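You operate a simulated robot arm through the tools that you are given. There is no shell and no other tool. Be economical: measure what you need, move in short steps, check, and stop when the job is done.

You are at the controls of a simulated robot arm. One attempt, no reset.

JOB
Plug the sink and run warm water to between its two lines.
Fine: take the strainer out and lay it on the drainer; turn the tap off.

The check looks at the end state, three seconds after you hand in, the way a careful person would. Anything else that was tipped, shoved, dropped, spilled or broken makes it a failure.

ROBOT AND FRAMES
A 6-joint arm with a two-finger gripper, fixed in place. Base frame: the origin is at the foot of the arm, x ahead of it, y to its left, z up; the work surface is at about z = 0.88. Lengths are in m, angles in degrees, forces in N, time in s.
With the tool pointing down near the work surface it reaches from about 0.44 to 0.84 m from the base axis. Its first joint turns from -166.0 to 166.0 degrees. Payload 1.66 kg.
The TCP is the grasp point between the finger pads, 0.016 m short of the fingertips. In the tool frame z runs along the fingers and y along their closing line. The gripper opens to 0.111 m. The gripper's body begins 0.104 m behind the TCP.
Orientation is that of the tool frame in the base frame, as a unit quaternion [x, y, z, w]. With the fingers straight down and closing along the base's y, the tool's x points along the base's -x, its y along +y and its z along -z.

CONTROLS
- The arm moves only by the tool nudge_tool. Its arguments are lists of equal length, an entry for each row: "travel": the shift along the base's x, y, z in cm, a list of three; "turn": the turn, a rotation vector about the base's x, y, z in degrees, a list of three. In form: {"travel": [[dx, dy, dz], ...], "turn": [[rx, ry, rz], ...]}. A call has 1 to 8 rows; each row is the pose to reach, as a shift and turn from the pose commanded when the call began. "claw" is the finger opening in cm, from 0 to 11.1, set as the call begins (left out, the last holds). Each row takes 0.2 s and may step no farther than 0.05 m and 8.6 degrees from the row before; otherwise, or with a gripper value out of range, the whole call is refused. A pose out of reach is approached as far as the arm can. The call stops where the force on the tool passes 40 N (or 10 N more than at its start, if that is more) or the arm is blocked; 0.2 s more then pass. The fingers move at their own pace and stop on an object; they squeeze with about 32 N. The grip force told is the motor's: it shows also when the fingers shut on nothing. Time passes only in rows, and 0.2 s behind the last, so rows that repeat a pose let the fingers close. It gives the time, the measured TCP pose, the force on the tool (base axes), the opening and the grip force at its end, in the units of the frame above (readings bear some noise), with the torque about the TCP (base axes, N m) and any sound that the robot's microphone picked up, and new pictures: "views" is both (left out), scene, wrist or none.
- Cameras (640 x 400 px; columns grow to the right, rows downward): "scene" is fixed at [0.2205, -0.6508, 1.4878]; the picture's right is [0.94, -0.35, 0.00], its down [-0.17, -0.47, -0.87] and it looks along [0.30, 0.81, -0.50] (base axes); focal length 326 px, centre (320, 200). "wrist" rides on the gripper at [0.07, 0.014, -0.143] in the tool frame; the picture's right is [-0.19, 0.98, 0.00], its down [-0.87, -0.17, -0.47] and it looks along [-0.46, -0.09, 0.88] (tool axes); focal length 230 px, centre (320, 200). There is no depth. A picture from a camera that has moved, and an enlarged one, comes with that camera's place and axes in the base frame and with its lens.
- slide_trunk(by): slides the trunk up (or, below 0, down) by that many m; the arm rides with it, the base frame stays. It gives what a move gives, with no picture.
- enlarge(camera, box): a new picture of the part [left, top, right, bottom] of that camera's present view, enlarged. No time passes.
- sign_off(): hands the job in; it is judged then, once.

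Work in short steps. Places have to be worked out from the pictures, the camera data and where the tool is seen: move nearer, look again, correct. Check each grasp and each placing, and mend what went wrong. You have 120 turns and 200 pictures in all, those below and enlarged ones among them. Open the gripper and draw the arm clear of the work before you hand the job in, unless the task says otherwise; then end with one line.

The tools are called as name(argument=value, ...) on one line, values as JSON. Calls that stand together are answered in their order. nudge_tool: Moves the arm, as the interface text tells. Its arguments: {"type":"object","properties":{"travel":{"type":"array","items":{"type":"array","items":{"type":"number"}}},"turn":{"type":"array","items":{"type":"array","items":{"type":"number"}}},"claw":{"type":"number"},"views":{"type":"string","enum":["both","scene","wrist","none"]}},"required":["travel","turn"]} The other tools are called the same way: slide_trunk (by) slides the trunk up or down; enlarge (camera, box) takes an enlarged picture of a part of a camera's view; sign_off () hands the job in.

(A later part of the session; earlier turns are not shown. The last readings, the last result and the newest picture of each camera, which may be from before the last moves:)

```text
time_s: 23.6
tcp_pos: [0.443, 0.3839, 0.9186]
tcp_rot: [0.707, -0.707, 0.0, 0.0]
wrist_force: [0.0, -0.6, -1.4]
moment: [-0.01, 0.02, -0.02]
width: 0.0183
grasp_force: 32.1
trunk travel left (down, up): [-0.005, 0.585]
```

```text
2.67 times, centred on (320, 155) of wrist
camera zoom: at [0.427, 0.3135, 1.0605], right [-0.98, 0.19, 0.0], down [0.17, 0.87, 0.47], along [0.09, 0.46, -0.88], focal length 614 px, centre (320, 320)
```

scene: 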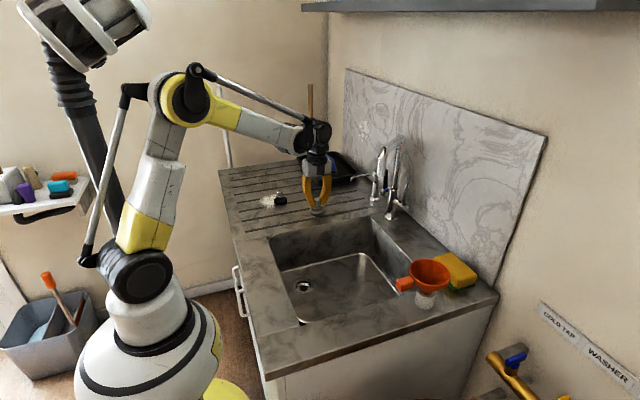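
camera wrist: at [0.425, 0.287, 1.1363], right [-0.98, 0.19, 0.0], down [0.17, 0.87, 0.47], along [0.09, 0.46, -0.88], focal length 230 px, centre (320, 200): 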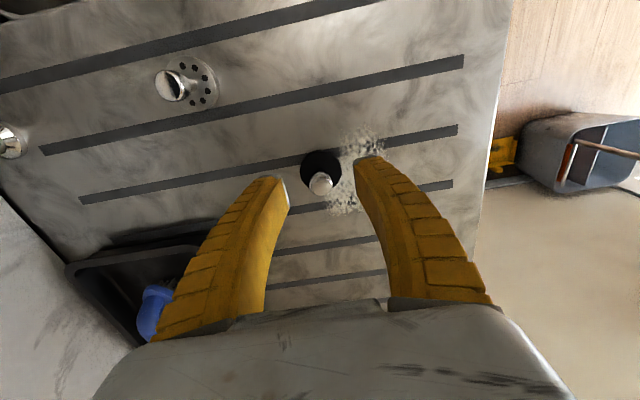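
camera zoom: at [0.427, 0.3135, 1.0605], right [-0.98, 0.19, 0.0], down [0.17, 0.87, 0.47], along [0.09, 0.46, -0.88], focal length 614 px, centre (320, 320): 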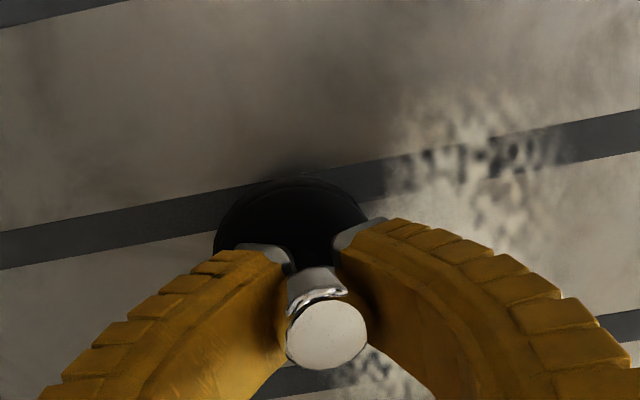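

The plug got pulled up and tilted a little as the fingers closed. I lower it gently back to contact, release, and regrip higher on the head.

nudge_tool(travel=[[0, 0, -0.3], [0, 0, -0.6]], turn=[[0, 0, 0], [0, 0, 0]], views="none")

enlarge(camera="scene", box=[240, 160, 320, 220])

```text
time_s: 24.2
tcp_pos: [0.4425, 0.3837, 0.9103]
tcp_rot: [-0.707, 0.707, 0.001, 0.0]
wrist_force: [1.2, -0.9, 1.5]
moment: [0.03, -0.1, -0.03]
width: 0.0173
grasp_force: 31.8
trunk travel left (down, up): [-0.005, 0.585]
```

```text
6.67 times, centred on (280, 190) of scene
camera zoom: at [0.2205, -0.6508, 1.4878], right [0.94, -0.35, 0.0], down [-0.17, -0.47, -0.87], along [0.3, 0.81, -0.5], focal length 2176 px, centre (587, 267)
```

zoom: 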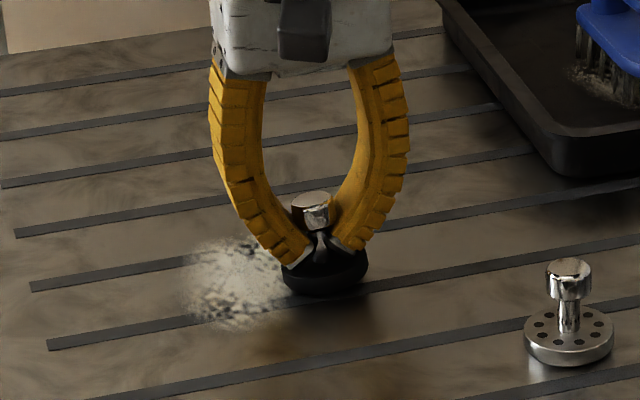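

Nearly flat on the surface now. Open, rise 1.3 cm, and regrip higher.

nudge_tool(travel=[[0, 0, 0], [0, 0, 0], [0, -0.2, 0.4], [0, -0.2, 1.5]], turn=[[0, 0, 0], [0, 0, 0], [0, 0, 0], [0, 0, 0]], claw=4, views="none")

enlarge(camera="scene", box=[240, 160, 320, 220])

enlarge(camera="wrist", box=[200, 80, 440, 230])

```text
time_s: 25.2
tcp_pos: [0.4445, 0.3814, 0.9253]
tcp_rot: [0.707, -0.707, 0.0, 0.0]
wrist_force: [0.4, 0.2, -0.8]
moment: [0.0, 0.01, -0.01]
width: 0.0423
grasp_force: 1.6
trunk travel left (down, up): [-0.005, 0.585]
```

```text
6.67 times, centred on (280, 190) of scene
camera zoom: at [0.2205, -0.6508, 1.4878], right [0.94, -0.35, 0.0], down [-0.17, -0.47, -0.87], along [0.3, 0.81, -0.5], focal length 2176 px, centre (587, 267)
```

zoom: 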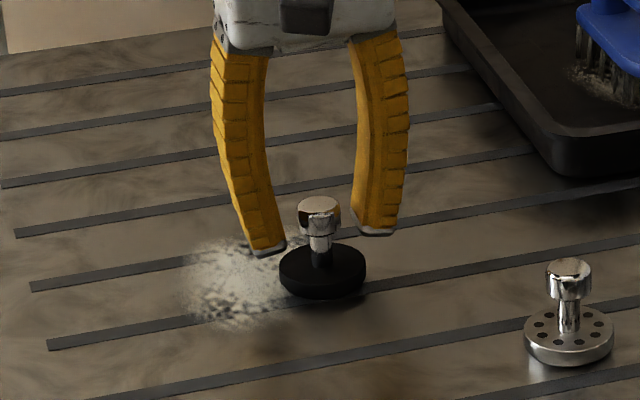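

```text
2.67 times, centred on (320, 155) of wrist
camera zoom: at [0.4283, 0.3115, 1.0682], right [-0.98, 0.19, 0.0], down [0.17, 0.87, 0.47], along [0.09, 0.46, -0.88], focal length 614 px, centre (320, 320)
```

zoom: 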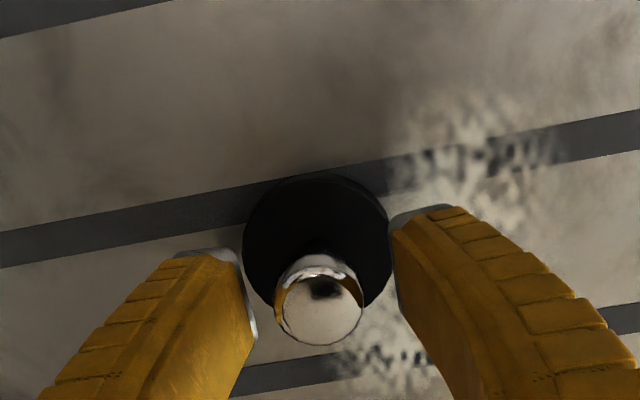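

nudge_tool(travel=[[-0.2, 0.2, -0.3], [-0.2, 0.2, -0.3], [-0.2, 0.2, -0.3], [-0.2, 0.2, -0.3]], turn=[[0, 0, 0], [0, 0, 0], [0, 0, 0], [0, 0, 0]], claw=0, views="none")

enlarge(camera="scene", box=[240, 160, 320, 220])

enlarge(camera="wrist", box=[200, 80, 440, 230])

```text
time_s: 26.2
tcp_pos: [0.4408, 0.382, 0.9218]
tcp_rot: [0.707, -0.707, -0.001, 0.001]
wrist_force: [11.2, -3.4, 20.4]
moment: [-0.08, -0.04, 0.04]
width: 0.0185
grasp_force: 31.9
trunk travel left (down, up): [-0.005, 0.585]
```

```text
6.67 times, centred on (280, 190) of scene
camera zoom: at [0.2205, -0.6508, 1.4878], right [0.94, -0.35, 0.0], down [-0.17, -0.47, -0.87], along [0.3, 0.81, -0.5], focal length 2176 px, centre (587, 267)
```

zoom: 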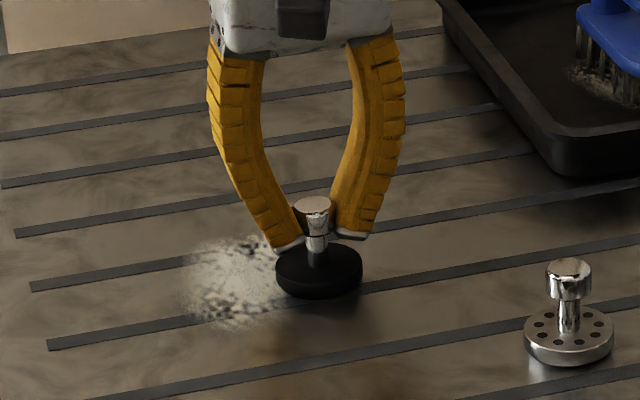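

```text
2.67 times, centred on (320, 155) of wrist
camera zoom: at [0.4265, 0.3126, 1.0656], right [-0.98, 0.19, 0.0], down [0.17, 0.86, 0.47], along [0.09, 0.46, -0.88], focal length 614 px, centre (320, 320)
```

zoom: 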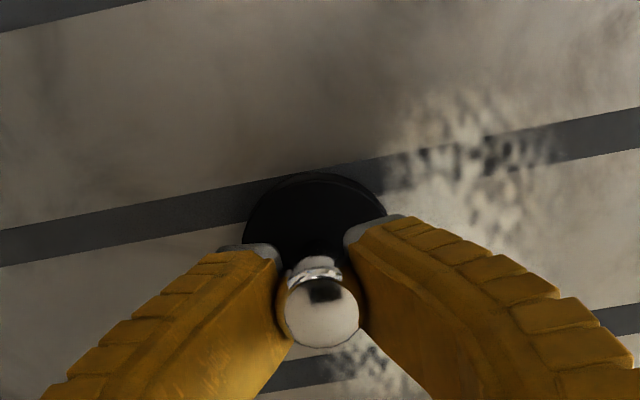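

Good upright grip. Lift and check.

nudge_tool(travel=[[0, 0, 1], [0, 0, 3], [0, 0, 6]], turn=[[0, 0, 0], [0, 0, 0], [0, 0, 0]], views="none")

enlarge(camera="scene", box=[240, 140, 320, 200])

enlarge(camera="wrist", box=[200, 80, 440, 230])

```text
time_s: 27.0
tcp_pos: [0.4413, 0.3827, 0.9804]
tcp_rot: [-0.707, 0.707, 0.0, 0.0]
wrist_force: [0.7, 0.2, -0.5]
moment: [0.02, 0.04, 0.01]
width: 0.0178
grasp_force: 32.1
trunk travel left (down, up): [-0.005, 0.585]
```

```text
6.67 times, centred on (280, 170) of scene
camera zoom: at [0.2205, -0.6508, 1.4878], right [0.94, -0.35, 0.0], down [-0.17, -0.47, -0.87], along [0.3, 0.81, -0.5], focal length 2176 px, centre (587, 400)
```

zoom: 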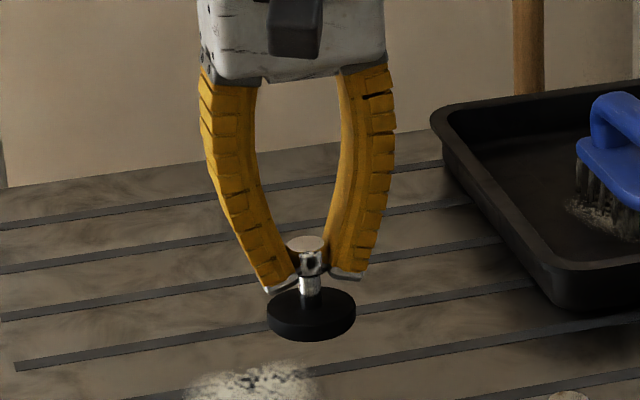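

```text
2.67 times, centred on (320, 155) of wrist
camera zoom: at [0.4266, 0.3133, 1.1236], right [-0.98, 0.19, 0.0], down [0.17, 0.87, 0.47], along [0.09, 0.46, -0.88], focal length 614 px, centre (320, 320)
```

zoom: 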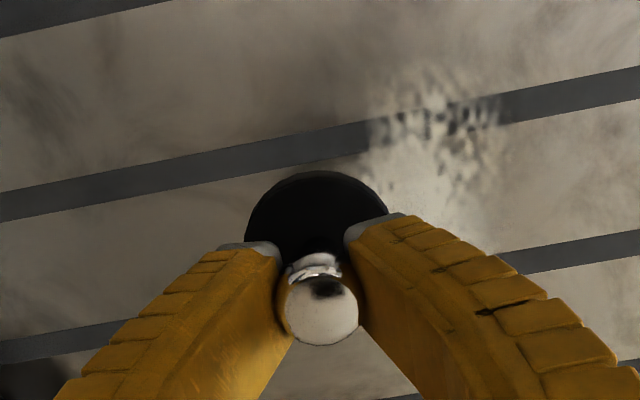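

Plug is held upright. Carry it across to above the drain, then lower partway and look.

nudge_tool(travel=[[0, -4.7, 0], [0, -9.4, 0], [0, -14.1, 0], [0, -18.8, 0], [-0.1, -23.5, 0], [-0.2, -28.3, 0], [-0.2, -28.4, -4], [-0.2, -28.4, -8]], turn=[[0, 0, 0], [0, 0, 0], [0, 0, 0], [0, 0, 0], [0, 0, 0], [0, 0, 0], [0, 0, 0], [0, 0, 0]], views="none")

nudge_tool(travel=[[0, 0, -4], [0, 0, -8], [0, 0, -10.5]], turn=[[0, 0, 0], [0, 0, 0], [0, 0, 0]], views="none")

enlarge(camera="scene", box=[260, 230, 340, 290])

enlarge(camera="wrist", box=[200, 80, 440, 230])

```text
time_s: 28.8
tcp_pos: [0.4378, 0.1013, 0.9024]
tcp_rot: [-0.707, 0.708, -0.001, -0.001]
wrist_force: [0.2, 0.5, -1.2]
moment: [0.0, 0.0, -0.02]
width: 0.017
grasp_force: 31.7
trunk travel left (down, up): [-0.005, 0.585]
```

```text
time_s: 29.6
tcp_pos: [0.4398, 0.1005, 0.7953]
tcp_rot: [-0.707, 0.707, 0.001, -0.001]
wrist_force: [0.9, 0.4, -0.7]
moment: [0.03, 0.02, -0.02]
width: 0.0164
grasp_force: 32.7
trunk travel left (down, up): [-0.005, 0.585]
```

```text
6.67 times, centred on (300, 260) of scene
camera zoom: at [0.2205, -0.6508, 1.4878], right [0.94, -0.35, 0.0], down [-0.17, -0.47, -0.87], along [0.3, 0.81, -0.5], focal length 2176 px, centre (453, -200)
```

zoom: 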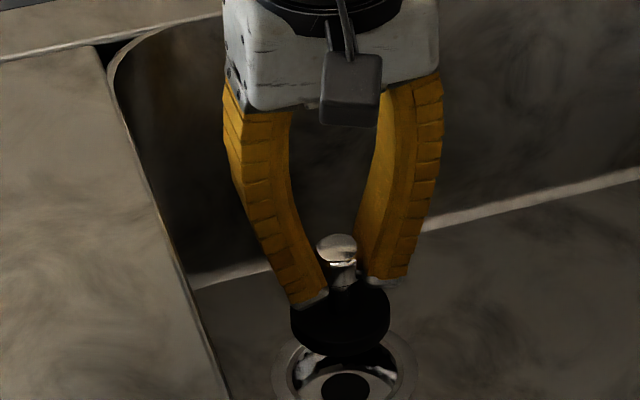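

```text
2.67 times, centred on (320, 155) of wrist
camera zoom: at [0.4236, 0.0302, 0.9394], right [-0.98, 0.19, 0.0], down [0.17, 0.87, 0.47], along [0.09, 0.46, -0.88], focal length 614 px, centre (320, 320)
```

zoom: 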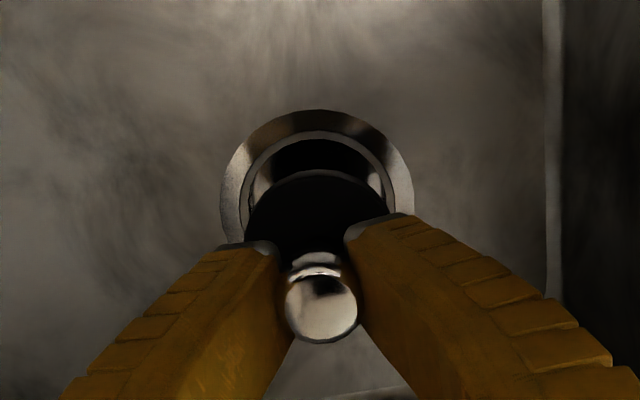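

Plug is well aligned with the drain ring to within a few mm. I lower further toward the hole.

nudge_tool(travel=[[-0.1, 0.1, -1.2], [-0.1, 0.1, -2.4]], turn=[[0, 0, 0], [0, 0, 0]], views="none")

enlarge(camera="scene", box=[260, 240, 340, 300])

enlarge(camera="wrist", box=[240, 110, 400, 210])

```text
time_s: 30.2
tcp_pos: [0.4368, 0.1016, 0.7721]
tcp_rot: [0.707, -0.707, 0.0, 0.0]
wrist_force: [-0.5, -0.3, -1.7]
moment: [0.01, -0.01, -0.01]
width: 0.0159
grasp_force: 31.9
trunk travel left (down, up): [-0.005, 0.585]
```

```text
6.67 times, centred on (300, 270) of scene
camera zoom: at [0.2205, -0.6508, 1.4878], right [0.94, -0.35, 0.0], down [-0.17, -0.47, -0.87], along [0.3, 0.81, -0.5], focal length 2176 px, centre (453, -267)
```

zoom: 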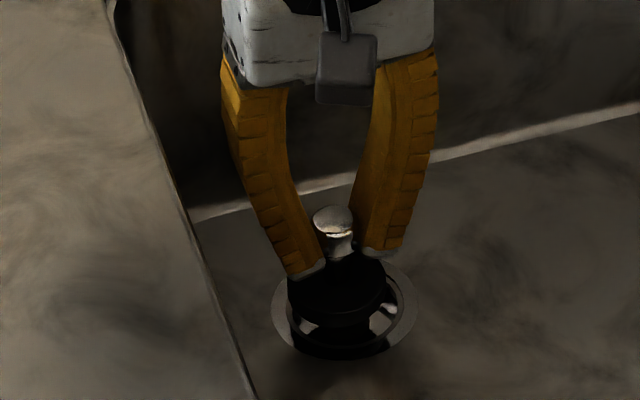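

```text
4.00 times, centred on (320, 160) of wrist
camera zoom: at [0.4214, 0.0311, 0.9159], right [-0.98, 0.19, 0.0], down [0.17, 0.87, 0.47], along [0.09, 0.46, -0.88], focal length 920 px, centre (320, 360)
```

zoom: 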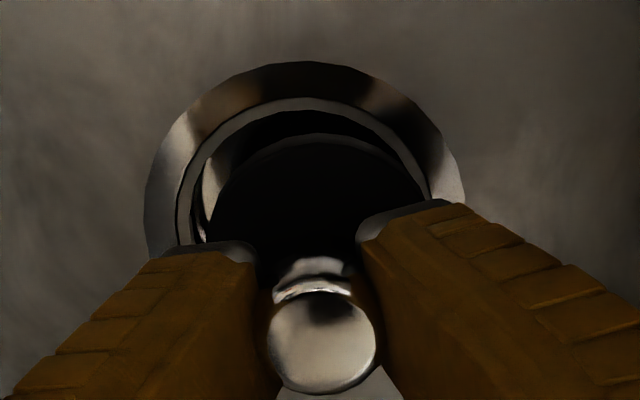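

Only ~2 mm of x correction is needed. I lower in small steps watching force.

nudge_tool(travel=[[0.2, 0, -0.3], [0.2, 0, -0.7], [0.2, 0, -1.1], [0.2, 0, -1.4]], turn=[[0, 0, 0], [0, 0, 0], [0, 0, 0], [0, 0, 0]], views="none")

enlarge(camera="scene", box=[260, 240, 340, 300])

enlarge(camera="wrist", box=[240, 110, 400, 210])

```text
time_s: 31.2
tcp_pos: [0.438, 0.1005, 0.7596]
tcp_rot: [-0.707, 0.707, 0.0, -0.001]
wrist_force: [0.2, -0.2, -0.4]
moment: [0.0, -0.05, -0.02]
width: 0.016
grasp_force: 32.2
trunk travel left (down, up): [-0.005, 0.585]
```

```text
6.67 times, centred on (300, 270) of scene
camera zoom: at [0.2205, -0.6508, 1.4878], right [0.94, -0.35, 0.0], down [-0.17, -0.47, -0.87], along [0.3, 0.81, -0.5], focal length 2176 px, centre (453, -267)
```

zoom: 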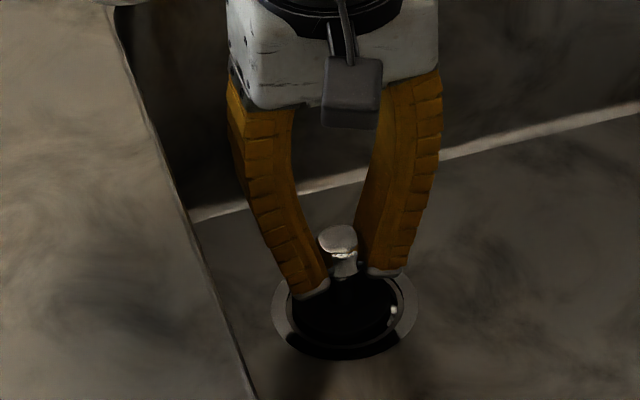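

```text
4.00 times, centred on (320, 160) of wrist
camera zoom: at [0.4233, 0.0306, 0.9032], right [-0.98, 0.19, 0.0], down [0.17, 0.87, 0.47], along [0.09, 0.46, -0.88], focal length 920 px, centre (320, 360)
```

zoom: 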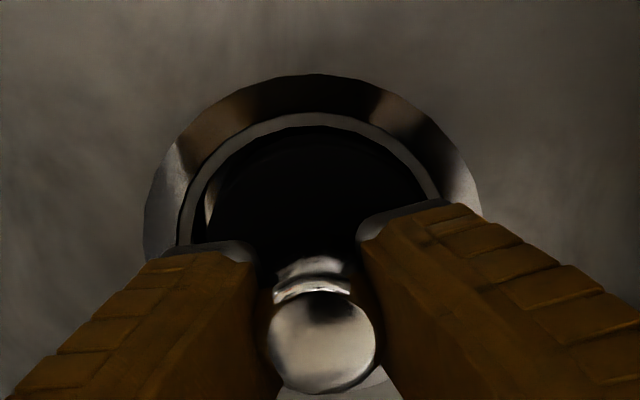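

Nearly in. Continue lowering until force shows seating.

nudge_tool(travel=[[0.1, 0, -0.3], [0.1, 0, -0.6], [0.1, 0, -0.9], [0.1, 0, -1.2]], turn=[[0, 0, 0], [0, 0, 0], [0, 0, 0], [0, 0, 0]], views="none")

enlarge(camera="scene", box=[260, 240, 340, 300])

enlarge(camera="wrist", box=[240, 110, 400, 210])

```text
time_s: 32.2
tcp_pos: [0.4402, 0.1006, 0.7485]
tcp_rot: [-0.707, 0.708, -0.001, 0.0]
wrist_force: [1.0, -6.1, 34.6]
moment: [-0.03, -0.03, -0.08]
width: 0.0188
grasp_force: 31.7
trunk travel left (down, up): [-0.005, 0.585]
```

```text
6.67 times, centred on (300, 270) of scene
camera zoom: at [0.2205, -0.6508, 1.4878], right [0.94, -0.35, 0.0], down [-0.17, -0.47, -0.87], along [0.3, 0.81, -0.5], focal length 2176 px, centre (453, -267)
```

zoom: 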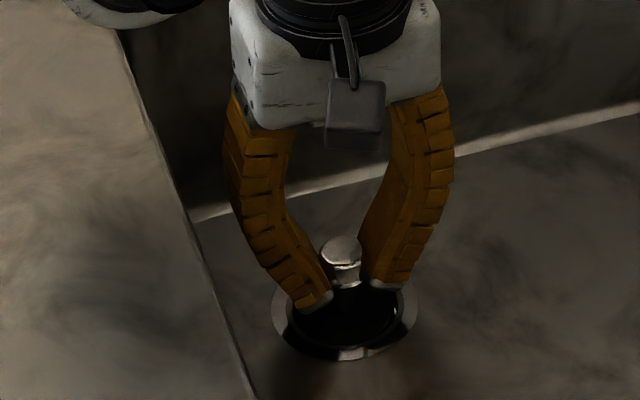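

```text
4.00 times, centred on (320, 160) of wrist
camera zoom: at [0.4244, 0.0305, 0.8916], right [-0.98, 0.19, 0.0], down [0.17, 0.87, 0.47], along [0.09, 0.46, -0.88], focal length 920 px, centre (320, 360)
```

zoom: 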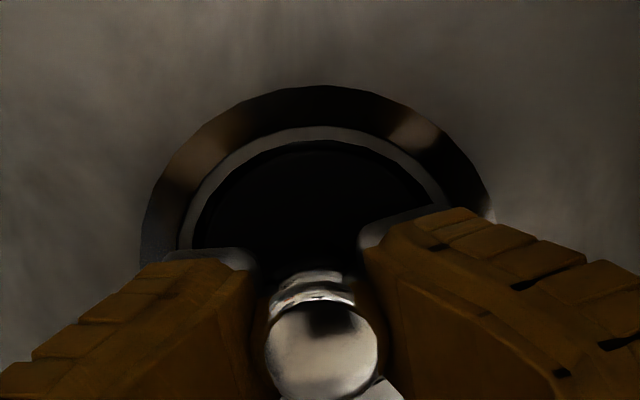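

34 N of seating force and the plug appears inside the ring. Release and look.

nudge_tool(travel=[[0, 0, 0.2], [0, 0, 0.2], [0, 0, 0.2], [0, 0, 2], [0, 0, 5]], turn=[[0, 0, 0], [0, 0, 0], [0, 0, 0], [0, 0, 0], [0, 0, 0]], claw=4, views="none")

enlarge(camera="scene", box=[260, 240, 340, 300])

enlarge(camera="wrist", box=[240, 90, 400, 190])

```text
time_s: 33.4
tcp_pos: [0.4405, 0.1004, 0.7963]
tcp_rot: [0.708, -0.707, 0.0, 0.0]
wrist_force: [1.0, 0.5, 0.2]
moment: [-0.02, 0.01, -0.03]
width: 0.0426
grasp_force: 1.7
trunk travel left (down, up): [-0.005, 0.585]
```

```text
6.67 times, centred on (300, 270) of scene
camera zoom: at [0.2205, -0.6508, 1.4878], right [0.94, -0.35, 0.0], down [-0.17, -0.47, -0.87], along [0.3, 0.81, -0.5], focal length 2176 px, centre (453, -267)
```

zoom: 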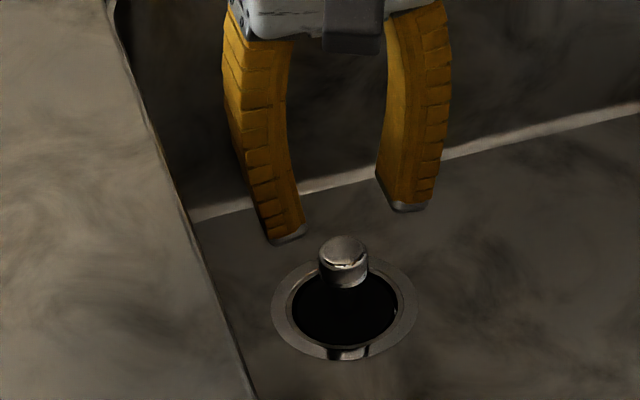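

```text
4.00 times, centred on (320, 140) of wrist
camera zoom: at [0.4255, 0.0323, 0.9401], right [-0.98, 0.19, 0.0], down [0.17, 0.87, 0.47], along [0.09, 0.46, -0.88], focal length 920 px, centre (320, 440)
```

zoom: 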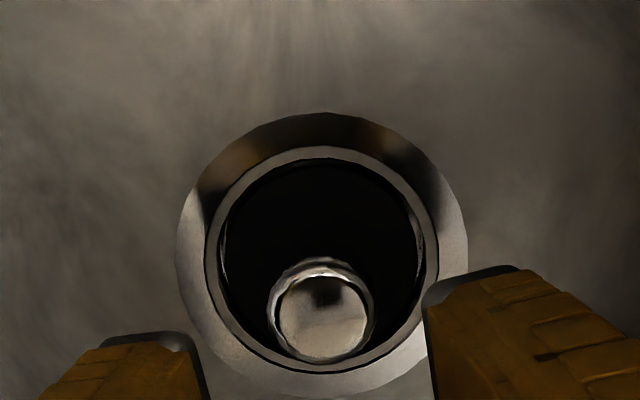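

The plug sits in the hole. I'll press its knob with closed fingers to make sure it's seated.

nudge_tool(travel=[[0, 0, 0], [0, 0, 0], [0, 0, -1.5], [0, 0, -2.4], [0, 0, -2.8], [0, 0, -3.2], [0, 0, -3.6]], turn=[[0, 0, 0], [0, 0, 0], [0, 0, 0], [0, 0, 0], [0, 0, 0], [0, 0, 0], [0, 0, 0]], claw=0, views="none")

enlarge(camera="scene", box=[260, 240, 340, 300])

```text
time_s: 35.0
tcp_pos: [0.4397, 0.101, 0.7642]
tcp_rot: [-0.707, 0.707, -0.001, 0.001]
wrist_force: [1.0, 0.5, 25.5]
moment: [0.03, -0.01, 0.01]
width: 0.006
grasp_force: 28.5
trunk travel left (down, up): [-0.005, 0.585]
```

```text
6.67 times, centred on (300, 270) of scene
camera zoom: at [0.2205, -0.6508, 1.4878], right [0.94, -0.35, 0.0], down [-0.17, -0.47, -0.87], along [0.3, 0.81, -0.5], focal length 2176 px, centre (453, -267)
```

zoom: 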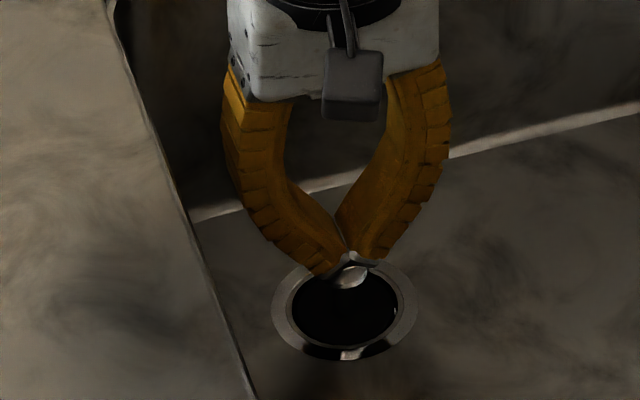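

Plug seated (25 N press). Now I rise out of the sink and rotate the tool back so the camera looks at the tap.

nudge_tool(travel=[[0, 0, 4.5], [0, 0, 9], [0, 0, 13.5], [0, 0, 18], [0, 0, 22.5], [0, -1, 27], [0, -2, 31], [0, -3, 34]], turn=[[0, 0, 0], [0, 0, 0], [0, 0, -8.5], [0, 0, -17], [0, 0, -25.5], [0, 0, -34], [0, 0, -42.5], [0, 0, -51]], views="none")

nudge_tool(travel=[[2, -1, 0], [4, -2, 0], [6, -3, 0], [7, -3, 0], [8, -3, 0]], turn=[[0, 0, -8.5], [0, 0, -17], [0, 0, -25.5], [0, 0, -34], [0, 0, -39]])

enlarge(camera="scene", box=[350, 130, 430, 230])

```text
time_s: 36.8
tcp_pos: [0.4409, 0.0696, 1.1041]
tcp_rot: [-0.332, 0.943, 0.0, 0.0]
wrist_force: [0.0, 0.2, 0.2]
moment: [0.01, -0.04, -0.02]
width: 0.0001
grasp_force: 28.8
trunk travel left (down, up): [-0.005, 0.585]
```

```text
time_s: 38.0
tcp_pos: [0.5217, 0.0405, 1.1012]
tcp_rot: [0.0, 1.0, 0.0, -0.001]
wrist_force: [-0.4, 0.6, 0.3]
moment: [0.01, -0.04, -0.02]
width: 0.0
grasp_force: 28.2
trunk travel left (down, up): [-0.005, 0.585]
camera wrist: at [0.4492, 0.0545, 1.2454], right [0.19, 0.98, 0.0], down [0.87, -0.17, 0.47], along [0.46, -0.09, -0.88], focal length 230 px, centre (320, 200)
```

scene: 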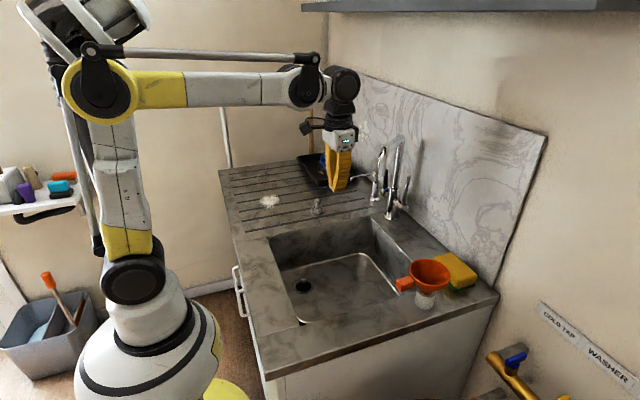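
wrist: 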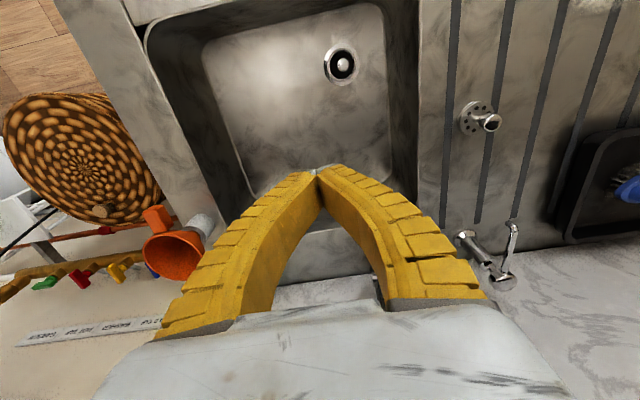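

```text
4.00 times, centred on (390, 180) of scene
camera zoom: at [0.2205, -0.6508, 1.4878], right [0.94, -0.35, 0.0], down [-0.17, -0.47, -0.87], along [0.3, 0.81, -0.5], focal length 1306 px, centre (40, 280)
```

zoom: 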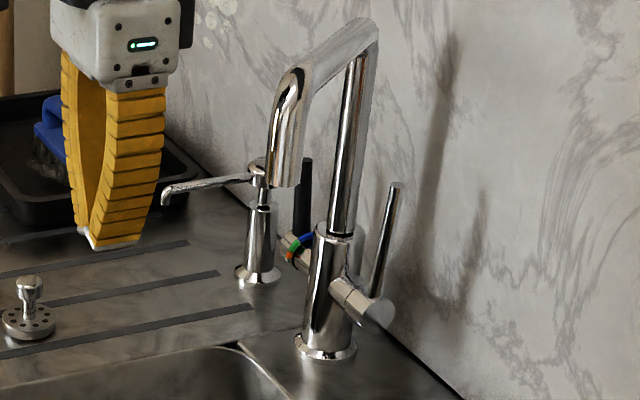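

Let me zoom on the manifold from this angle, to check the COLD TAP valve's state against its neighbours.

enlarge(camera="wrist", box=[0, 220, 200, 345])

nudge_tool(travel=[[0, -4.5, 0], [0, -9, 0], [0, -13, 0]], turn=[[0, 0, 0], [0, 0, 0], [0, 0, 0]], views="wrist")

enlarge(camera="wrist", box=[380, 180, 600, 318])

```text
3.20 times, centred on (100, 282) of wrist
camera zoom: at [0.4492, 0.0545, 1.2454], right [0.19, 0.98, 0.0], down [0.87, -0.17, 0.47], along [0.46, -0.09, -0.88], focal length 736 px, centre (1024, -64)
```

zoom: 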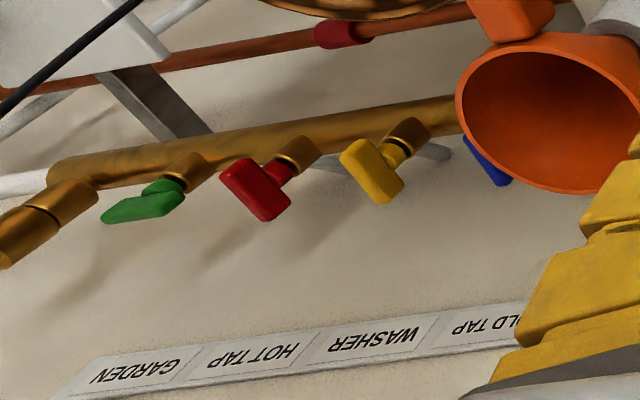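

```text
time_s: 38.8
tcp_pos: [0.5185, -0.0914, 1.1038]
tcp_rot: [0.0, 1.0, 0.0, -0.001]
wrist_force: [0.0, -0.4, 0.1]
moment: [0.01, 0.0, 0.02]
width: 0.0
grasp_force: 28.4
trunk travel left (down, up): [-0.005, 0.585]
camera wrist: at [0.4468, -0.0768, 1.2468], right [0.19, 0.98, 0.0], down [0.87, -0.17, 0.47], along [0.46, -0.09, -0.88], focal length 230 px, centre (320, 200)
```

wrist: 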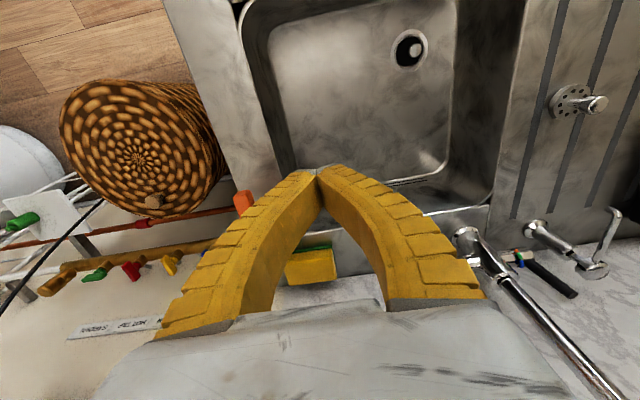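

```text
2.90 times, centred on (490, 249) of wrist
camera zoom: at [0.4468, -0.0768, 1.2468], right [0.19, 0.98, 0.0], down [0.87, -0.17, 0.47], along [0.46, -0.09, -0.88], focal length 667 px, centre (-173, 58)
```

zoom: 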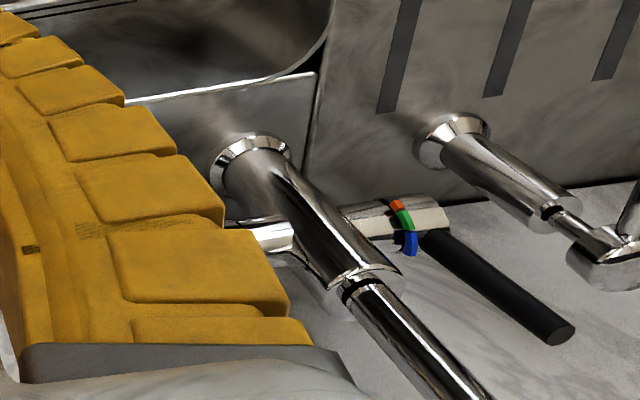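

The garden valve's lever runs along the pipe (shut) while hot, cold and washer cross it like their branches (open). Now I need a clear view of the tap levers, so I pitch the tool forward 40° and yaw toward the tap.

nudge_tool(travel=[[0, 0, 0.5], [-1, 0, 1], [-1.5, 0, 1.5], [-2, 0, 2], [-2, 0, 2]], turn=[[0, -8, 0], [0, -16, 0], [0, -24, 0], [0, -32, 0], [0, -40, 0]], claw=8, views="none")

nudge_tool(travel=[[0, -1, 0], [0, -2, 0], [0, -3, 0], [0, -3, 0]], turn=[[0, 0, 8], [0, 0, 16], [0, 0, 24], [0, 0, 30]])

enlarge(camera="wrist", box=[180, 40, 460, 215])

```text
time_s: 40.0
tcp_pos: [0.4997, -0.0893, 1.1221]
tcp_rot: [-0.001, 0.94, 0.001, 0.342]
wrist_force: [-0.4, 0.8, 0.1]
moment: [-0.02, 0.01, 0.01]
width: 0.0815
grasp_force: 0.8
trunk travel left (down, up): [-0.005, 0.585]
```

```text
time_s: 41.0
tcp_pos: [0.4998, -0.1195, 1.1212]
tcp_rot: [-0.244, 0.907, 0.089, 0.33]
wrist_force: [0.6, 0.5, -0.3]
moment: [-0.01, 0.01, 0.0]
width: 0.0816
grasp_force: 0.4
trunk travel left (down, up): [-0.005, 0.585]
camera wrist: at [0.3661, -0.1804, 1.1858], right [-0.37, 0.92, 0.12], down [0.39, 0.04, 0.92], along [0.84, 0.38, -0.38], focal length 230 px, centre (320, 200)
```

scene: 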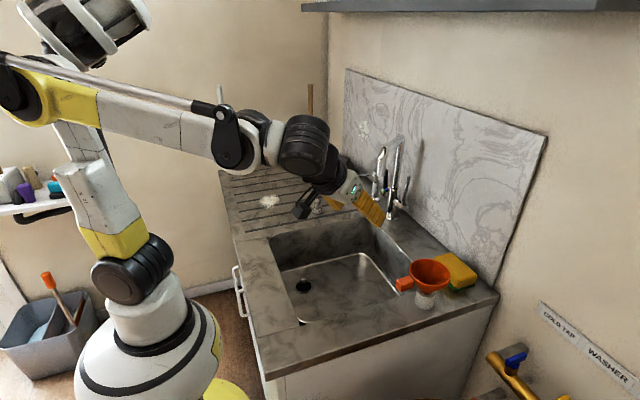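
wrist: 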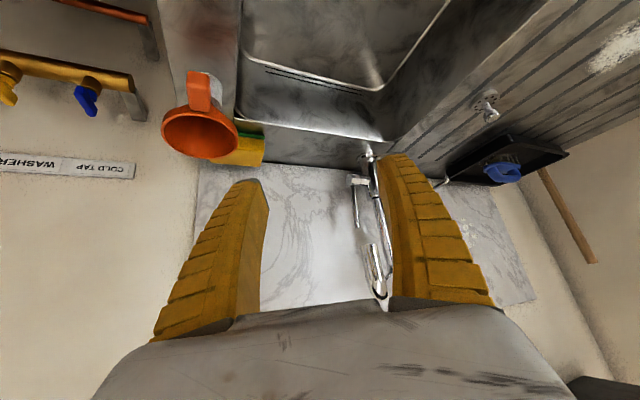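

```text
2.29 times, centred on (320, 128) of wrist
camera zoom: at [0.3661, -0.1804, 1.1858], right [-0.37, 0.92, 0.12], down [0.39, 0.04, 0.92], along [0.84, 0.38, -0.38], focal length 526 px, centre (320, 366)
```

zoom: 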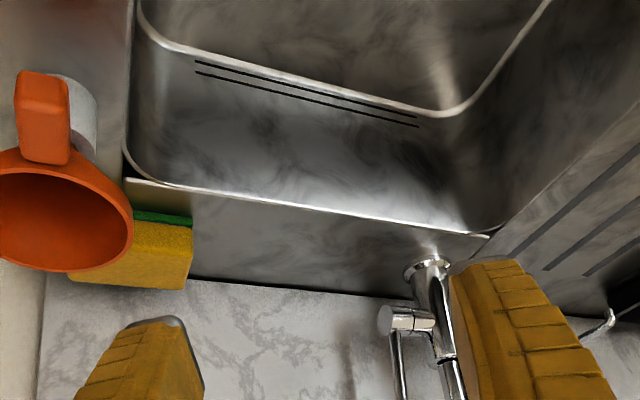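

I now have lever geometry: flow lever root (0.777, 0.103, 0.947), tip (0.798, 0.111, 1.045); temperature lever tip (0.803, 0.242, 1.008), sitting at its blue end. I'll set temperature first: swing to y≈0.24 in front of it with a 25° forward pitch.

nudge_tool(travel=[[0, 4.5, 0], [0, 9, 0.5], [0, 13.5, 1], [0, 18, 1], [0, 22.5, 1]], turn=[[0, 0, -8], [0, 0, -16], [0, 0, -24], [0, 0, -30], [0, 0, -30]], views="none")

nudge_tool(travel=[[1, 4.5, 0], [3, 8, 0], [6, 11, 0], [10, 13.5, 0], [14, 13.5, 0]], turn=[[0, 7, 0], [0, 15, 0], [0, 15, 0], [0, 15, 0], [0, 15, 0]], claw=2.8)

enlarge(camera="wrist", box=[200, 80, 440, 230])

```text
time_s: 42.2
tcp_pos: [0.5013, 0.1049, 1.1341]
tcp_rot: [0.0, 0.94, 0.0, 0.342]
wrist_force: [0.1, -0.2, -0.4]
moment: [-0.03, 0.0, -0.04]
width: 0.0817
grasp_force: 1.0
trunk travel left (down, up): [-0.005, 0.585]
```

```text
time_s: 43.4
tcp_pos: [0.6416, 0.2409, 1.1308]
tcp_rot: [0.0, 0.976, 0.001, 0.217]
wrist_force: [0.4, 0.1, -0.3]
moment: [0.0, -0.02, 0.01]
width: 0.0309
grasp_force: 1.6
trunk travel left (down, up): [-0.005, 0.585]
camera wrist: at [0.516, 0.2544, 1.2316], right [0.17, 0.98, 0.08], down [0.59, -0.17, 0.79], along [0.79, -0.09, -0.6], focal length 230 px, centre (320, 200)
```

scene: 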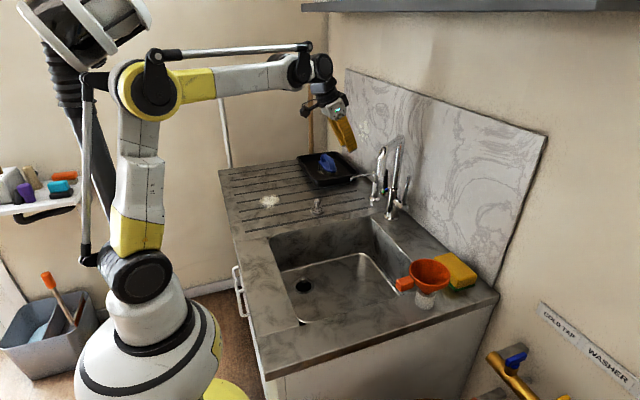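
wrist: 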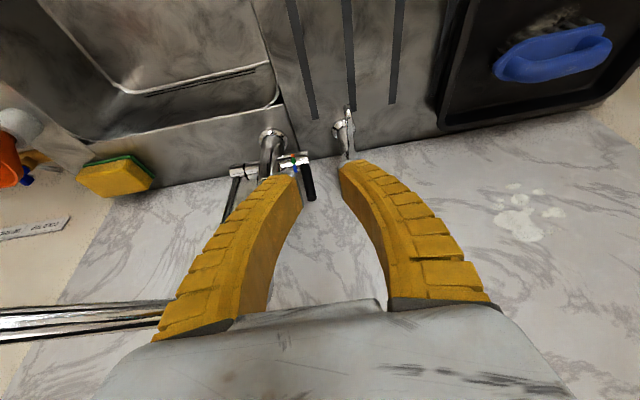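

```text
2.67 times, centred on (320, 155) of wrist
camera zoom: at [0.516, 0.2544, 1.2316], right [0.17, 0.98, 0.08], down [0.59, -0.17, 0.79], along [0.79, -0.09, -0.6], focal length 614 px, centre (320, 320)
```

zoom: 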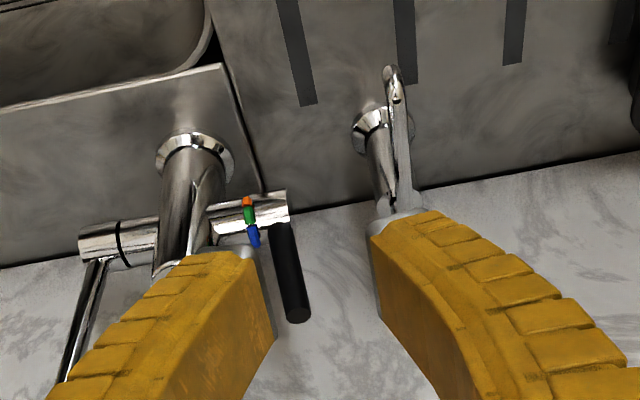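

A clearer on-axis view puts the temperature lever tip at about (0.781, 0.212, 1.024), near vertical at the blue mark. I move to just in front of and above it.

nudge_tool(travel=[[3, -1, -2], [6.5, -2.2, -4], [10.3, -3.0, -5.5]], turn=[[0, 0, 0], [0, 0, 0], [0, 0, 0]])

enlarge(camera="wrist", box=[200, 80, 440, 230])

enlarge(camera="scene", box=[340, 120, 440, 220])

```text
time_s: 44.2
tcp_pos: [0.7467, 0.2117, 1.0763]
tcp_rot: [0.001, 0.976, 0.0, 0.217]
wrist_force: [-0.4, -0.1, 0.6]
moment: [0.06, -0.05, -0.01]
width: 0.0309
grasp_force: 2.0
trunk travel left (down, up): [-0.005, 0.585]
camera wrist: at [0.6215, 0.2252, 1.1761], right [0.17, 0.98, 0.08], down [0.58, -0.17, 0.79], along [0.79, -0.09, -0.6], focal length 230 px, centre (320, 200)
```

scene: 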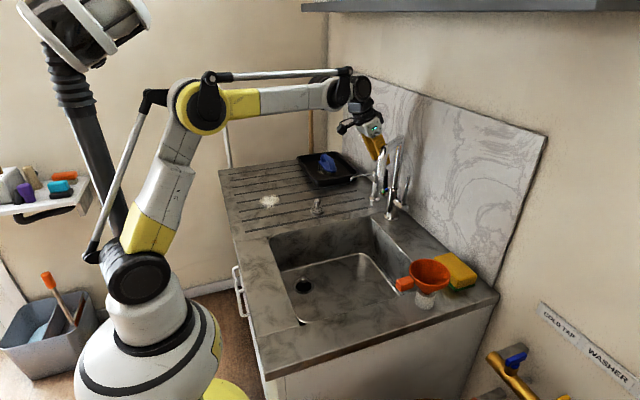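
wrist: 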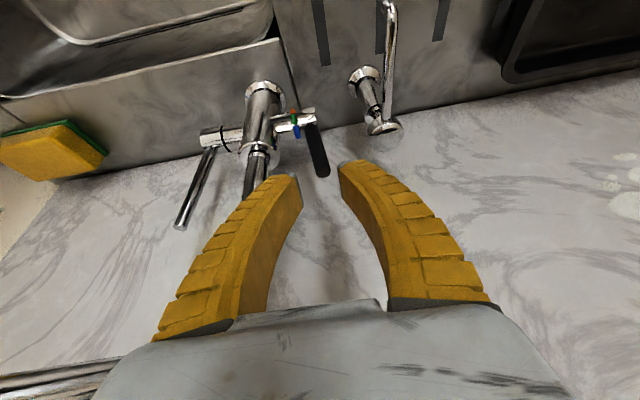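

```text
2.67 times, centred on (320, 155) of wrist
camera zoom: at [0.6215, 0.2252, 1.1761], right [0.17, 0.98, 0.08], down [0.58, -0.17, 0.79], along [0.79, -0.09, -0.6], focal length 614 px, centre (320, 320)
```

zoom: 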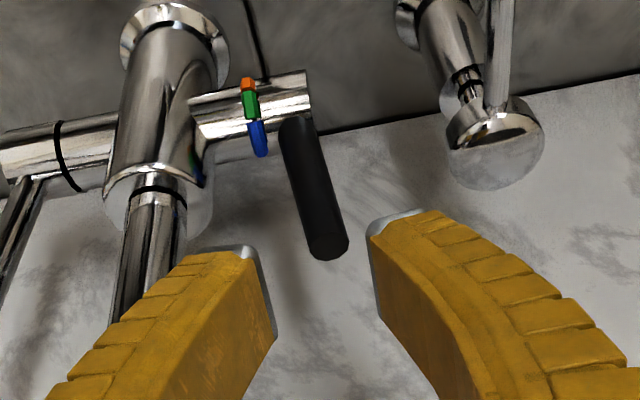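

```text
4.00 times, centred on (390, 170) of scene
camera zoom: at [0.2205, -0.6508, 1.4878], right [0.94, -0.35, 0.0], down [-0.17, -0.47, -0.87], along [0.3, 0.81, -0.5], focal length 1306 px, centre (40, 320)
```

zoom: 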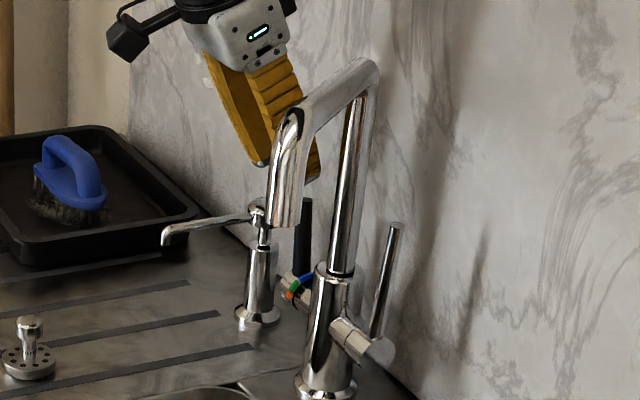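

Lever tip confirmed at (0.780, 0.213, 1.024), between the fingers' line. I descend to straddle it and pinch gently.

nudge_tool(travel=[[1.2, 0.1, -2.4], [2.4, 0.1, -4.6], [3.4, 0.1, -6.4]], turn=[[0, 0, 0], [0, 0, 0], [0, 0, 0]], views="none")

enlarge(camera="wrist", box=[200, 80, 440, 230])

enlarge(camera="scene", box=[340, 120, 440, 220])

```text
time_s: 45.0
tcp_pos: [0.7794, 0.2122, 1.0139]
tcp_rot: [0.0, 0.976, 0.0, 0.216]
wrist_force: [0.5, -0.4, 0.6]
moment: [0.02, 0.02, -0.01]
width: 0.0305
grasp_force: 2.3
trunk travel left (down, up): [-0.005, 0.585]
```

```text
2.67 times, centred on (320, 155) of wrist
camera zoom: at [0.6542, 0.2257, 1.1138], right [0.17, 0.98, 0.08], down [0.58, -0.17, 0.79], along [0.79, -0.09, -0.6], focal length 614 px, centre (320, 320)
```

zoom: 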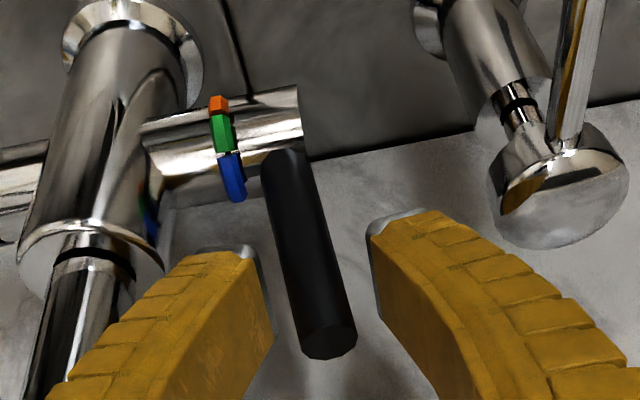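

```text
4.00 times, centred on (390, 170) of scene
camera zoom: at [0.2205, -0.6508, 1.4878], right [0.94, -0.35, 0.0], down [-0.17, -0.47, -0.87], along [0.3, 0.81, -0.5], focal length 1306 px, centre (40, 320)
```

zoom: 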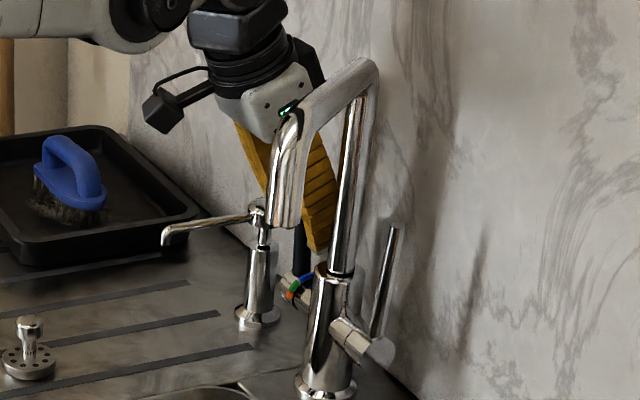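

Lever is between the fingers. Close on it and draw it 15°, 30° then 45° forward along its arc (towards green).

nudge_tool(travel=[[0, 0, 0], [0, 0, 0], [0, 0, 0]], turn=[[0, 0, 0], [0, 0, 0], [0, 0, 0]], claw=0, views="none")

nudge_tool(travel=[[-0.85, 0, -0.05], [-1.66, 0, -0.2], [-2.45, 0, -0.5], [-3.2, 0, -0.86]], turn=[[0, 0, 0], [0, 0, 0], [0, 0, 0], [0, 0, 0]], views="none")

enlarge(camera="wrist", box=[200, 80, 440, 230])

enlarge(camera="scene", box=[340, 120, 440, 220])

```text
time_s: 45.8
tcp_pos: [0.7785, 0.2112, 1.0146]
tcp_rot: [0.001, 0.976, -0.001, 0.217]
wrist_force: [-1.1, -6.1, 6.8]
moment: [-0.18, -0.01, 0.04]
width: 0.0103
grasp_force: 33.8
trunk travel left (down, up): [-0.005, 0.585]
```

```text
time_s: 46.8
tcp_pos: [0.7479, 0.2117, 1.0031]
tcp_rot: [0.0, 0.976, 0.0, 0.216]
wrist_force: [13.3, -0.1, 3.1]
moment: [-0.16, -0.73, -0.06]
width: 0.0094
grasp_force: 34.2
trunk travel left (down, up): [-0.005, 0.585]
```

```text
2.67 times, centred on (320, 155) of wrist
camera zoom: at [0.6219, 0.2248, 1.1045], right [0.17, 0.98, 0.08], down [0.59, -0.17, 0.79], along [0.79, -0.09, -0.6], focal length 614 px, centre (320, 320)
```

zoom: 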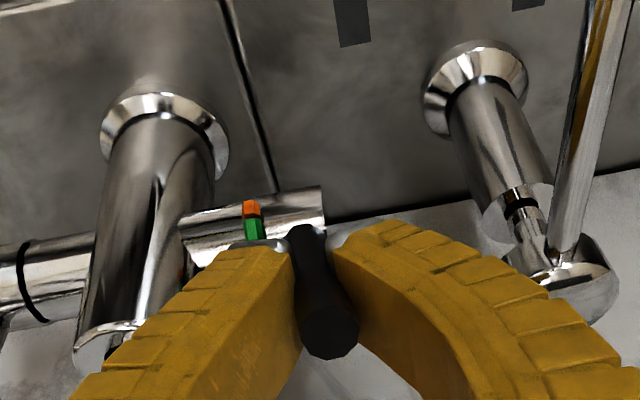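

```text
4.00 times, centred on (390, 170) of scene
camera zoom: at [0.2205, -0.6508, 1.4878], right [0.94, -0.35, 0.0], down [-0.17, -0.47, -0.87], along [0.3, 0.81, -0.5], focal length 1306 px, centre (40, 320)
```

zoom: 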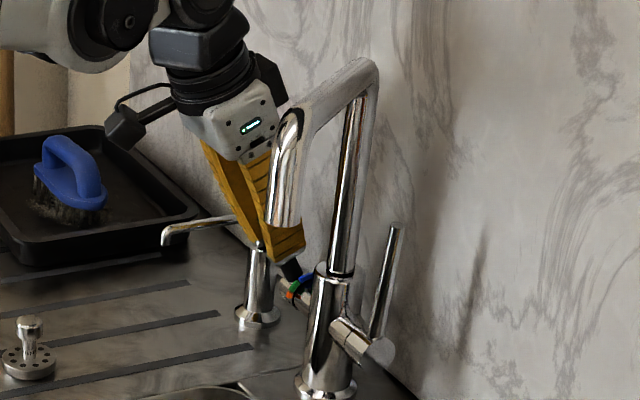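

The ring is fixed and the lever follows. Continue to about 47°.

nudge_tool(travel=[[-0.6, 0, -0.4], [-1.1, 0, -0.8], [-1.5, 0, -1.2]], turn=[[0, 0, 0], [0, 0, 0], [0, 0, 0]], views="none")

nudge_tool(travel=[[0, 0, 0], [0, 0, 0]], turn=[[0, 0, 0], [0, 0, 0]], claw=3, views="none")

enlarge(camera="wrist", box=[200, 80, 440, 230])

enlarge(camera="scene", box=[360, 150, 440, 220])

```text
time_s: 47.6
tcp_pos: [0.7321, 0.2108, 0.9928]
tcp_rot: [0.0, 0.976, 0.0, 0.216]
wrist_force: [16.8, -1.7, 7.6]
moment: [-0.06, -1.03, 0.18]
width: 0.0118
grasp_force: 33.9
trunk travel left (down, up): [-0.005, 0.585]
```

```text
time_s: 48.2
tcp_pos: [0.7301, 0.2099, 0.9927]
tcp_rot: [0.0, 0.976, 0.001, 0.216]
wrist_force: [-0.5, 1.4, 0.7]
moment: [0.02, 0.03, 0.02]
width: 0.0327
grasp_force: 2.0
trunk travel left (down, up): [-0.005, 0.585]
```

```text
2.67 times, centred on (320, 155) of wrist
camera zoom: at [0.6052, 0.225, 1.0932], right [0.17, 0.98, 0.08], down [0.59, -0.17, 0.79], along [0.79, -0.09, -0.6], focal length 614 px, centre (320, 320)
```

zoom: 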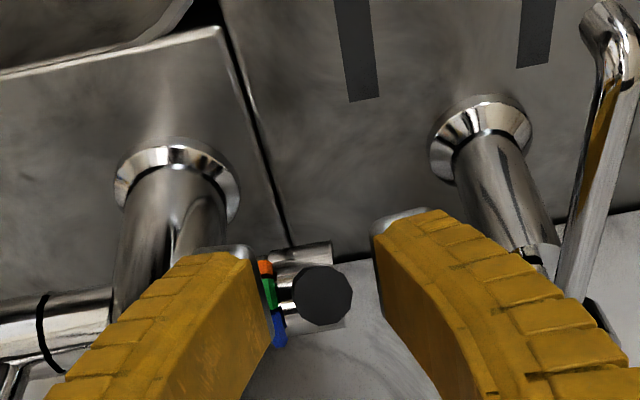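

```text
5.71 times, centred on (400, 185) of scene
camera zoom: at [0.2205, -0.6508, 1.4878], right [0.94, -0.35, 0.0], down [-0.17, -0.47, -0.87], along [0.3, 0.81, -0.5], focal length 1866 px, centre (-137, 286)
```

zoom: 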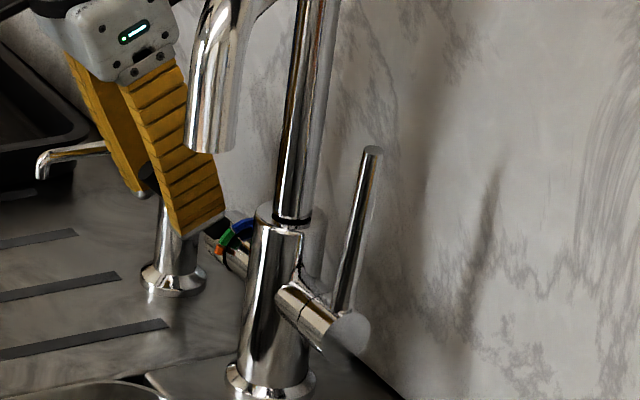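

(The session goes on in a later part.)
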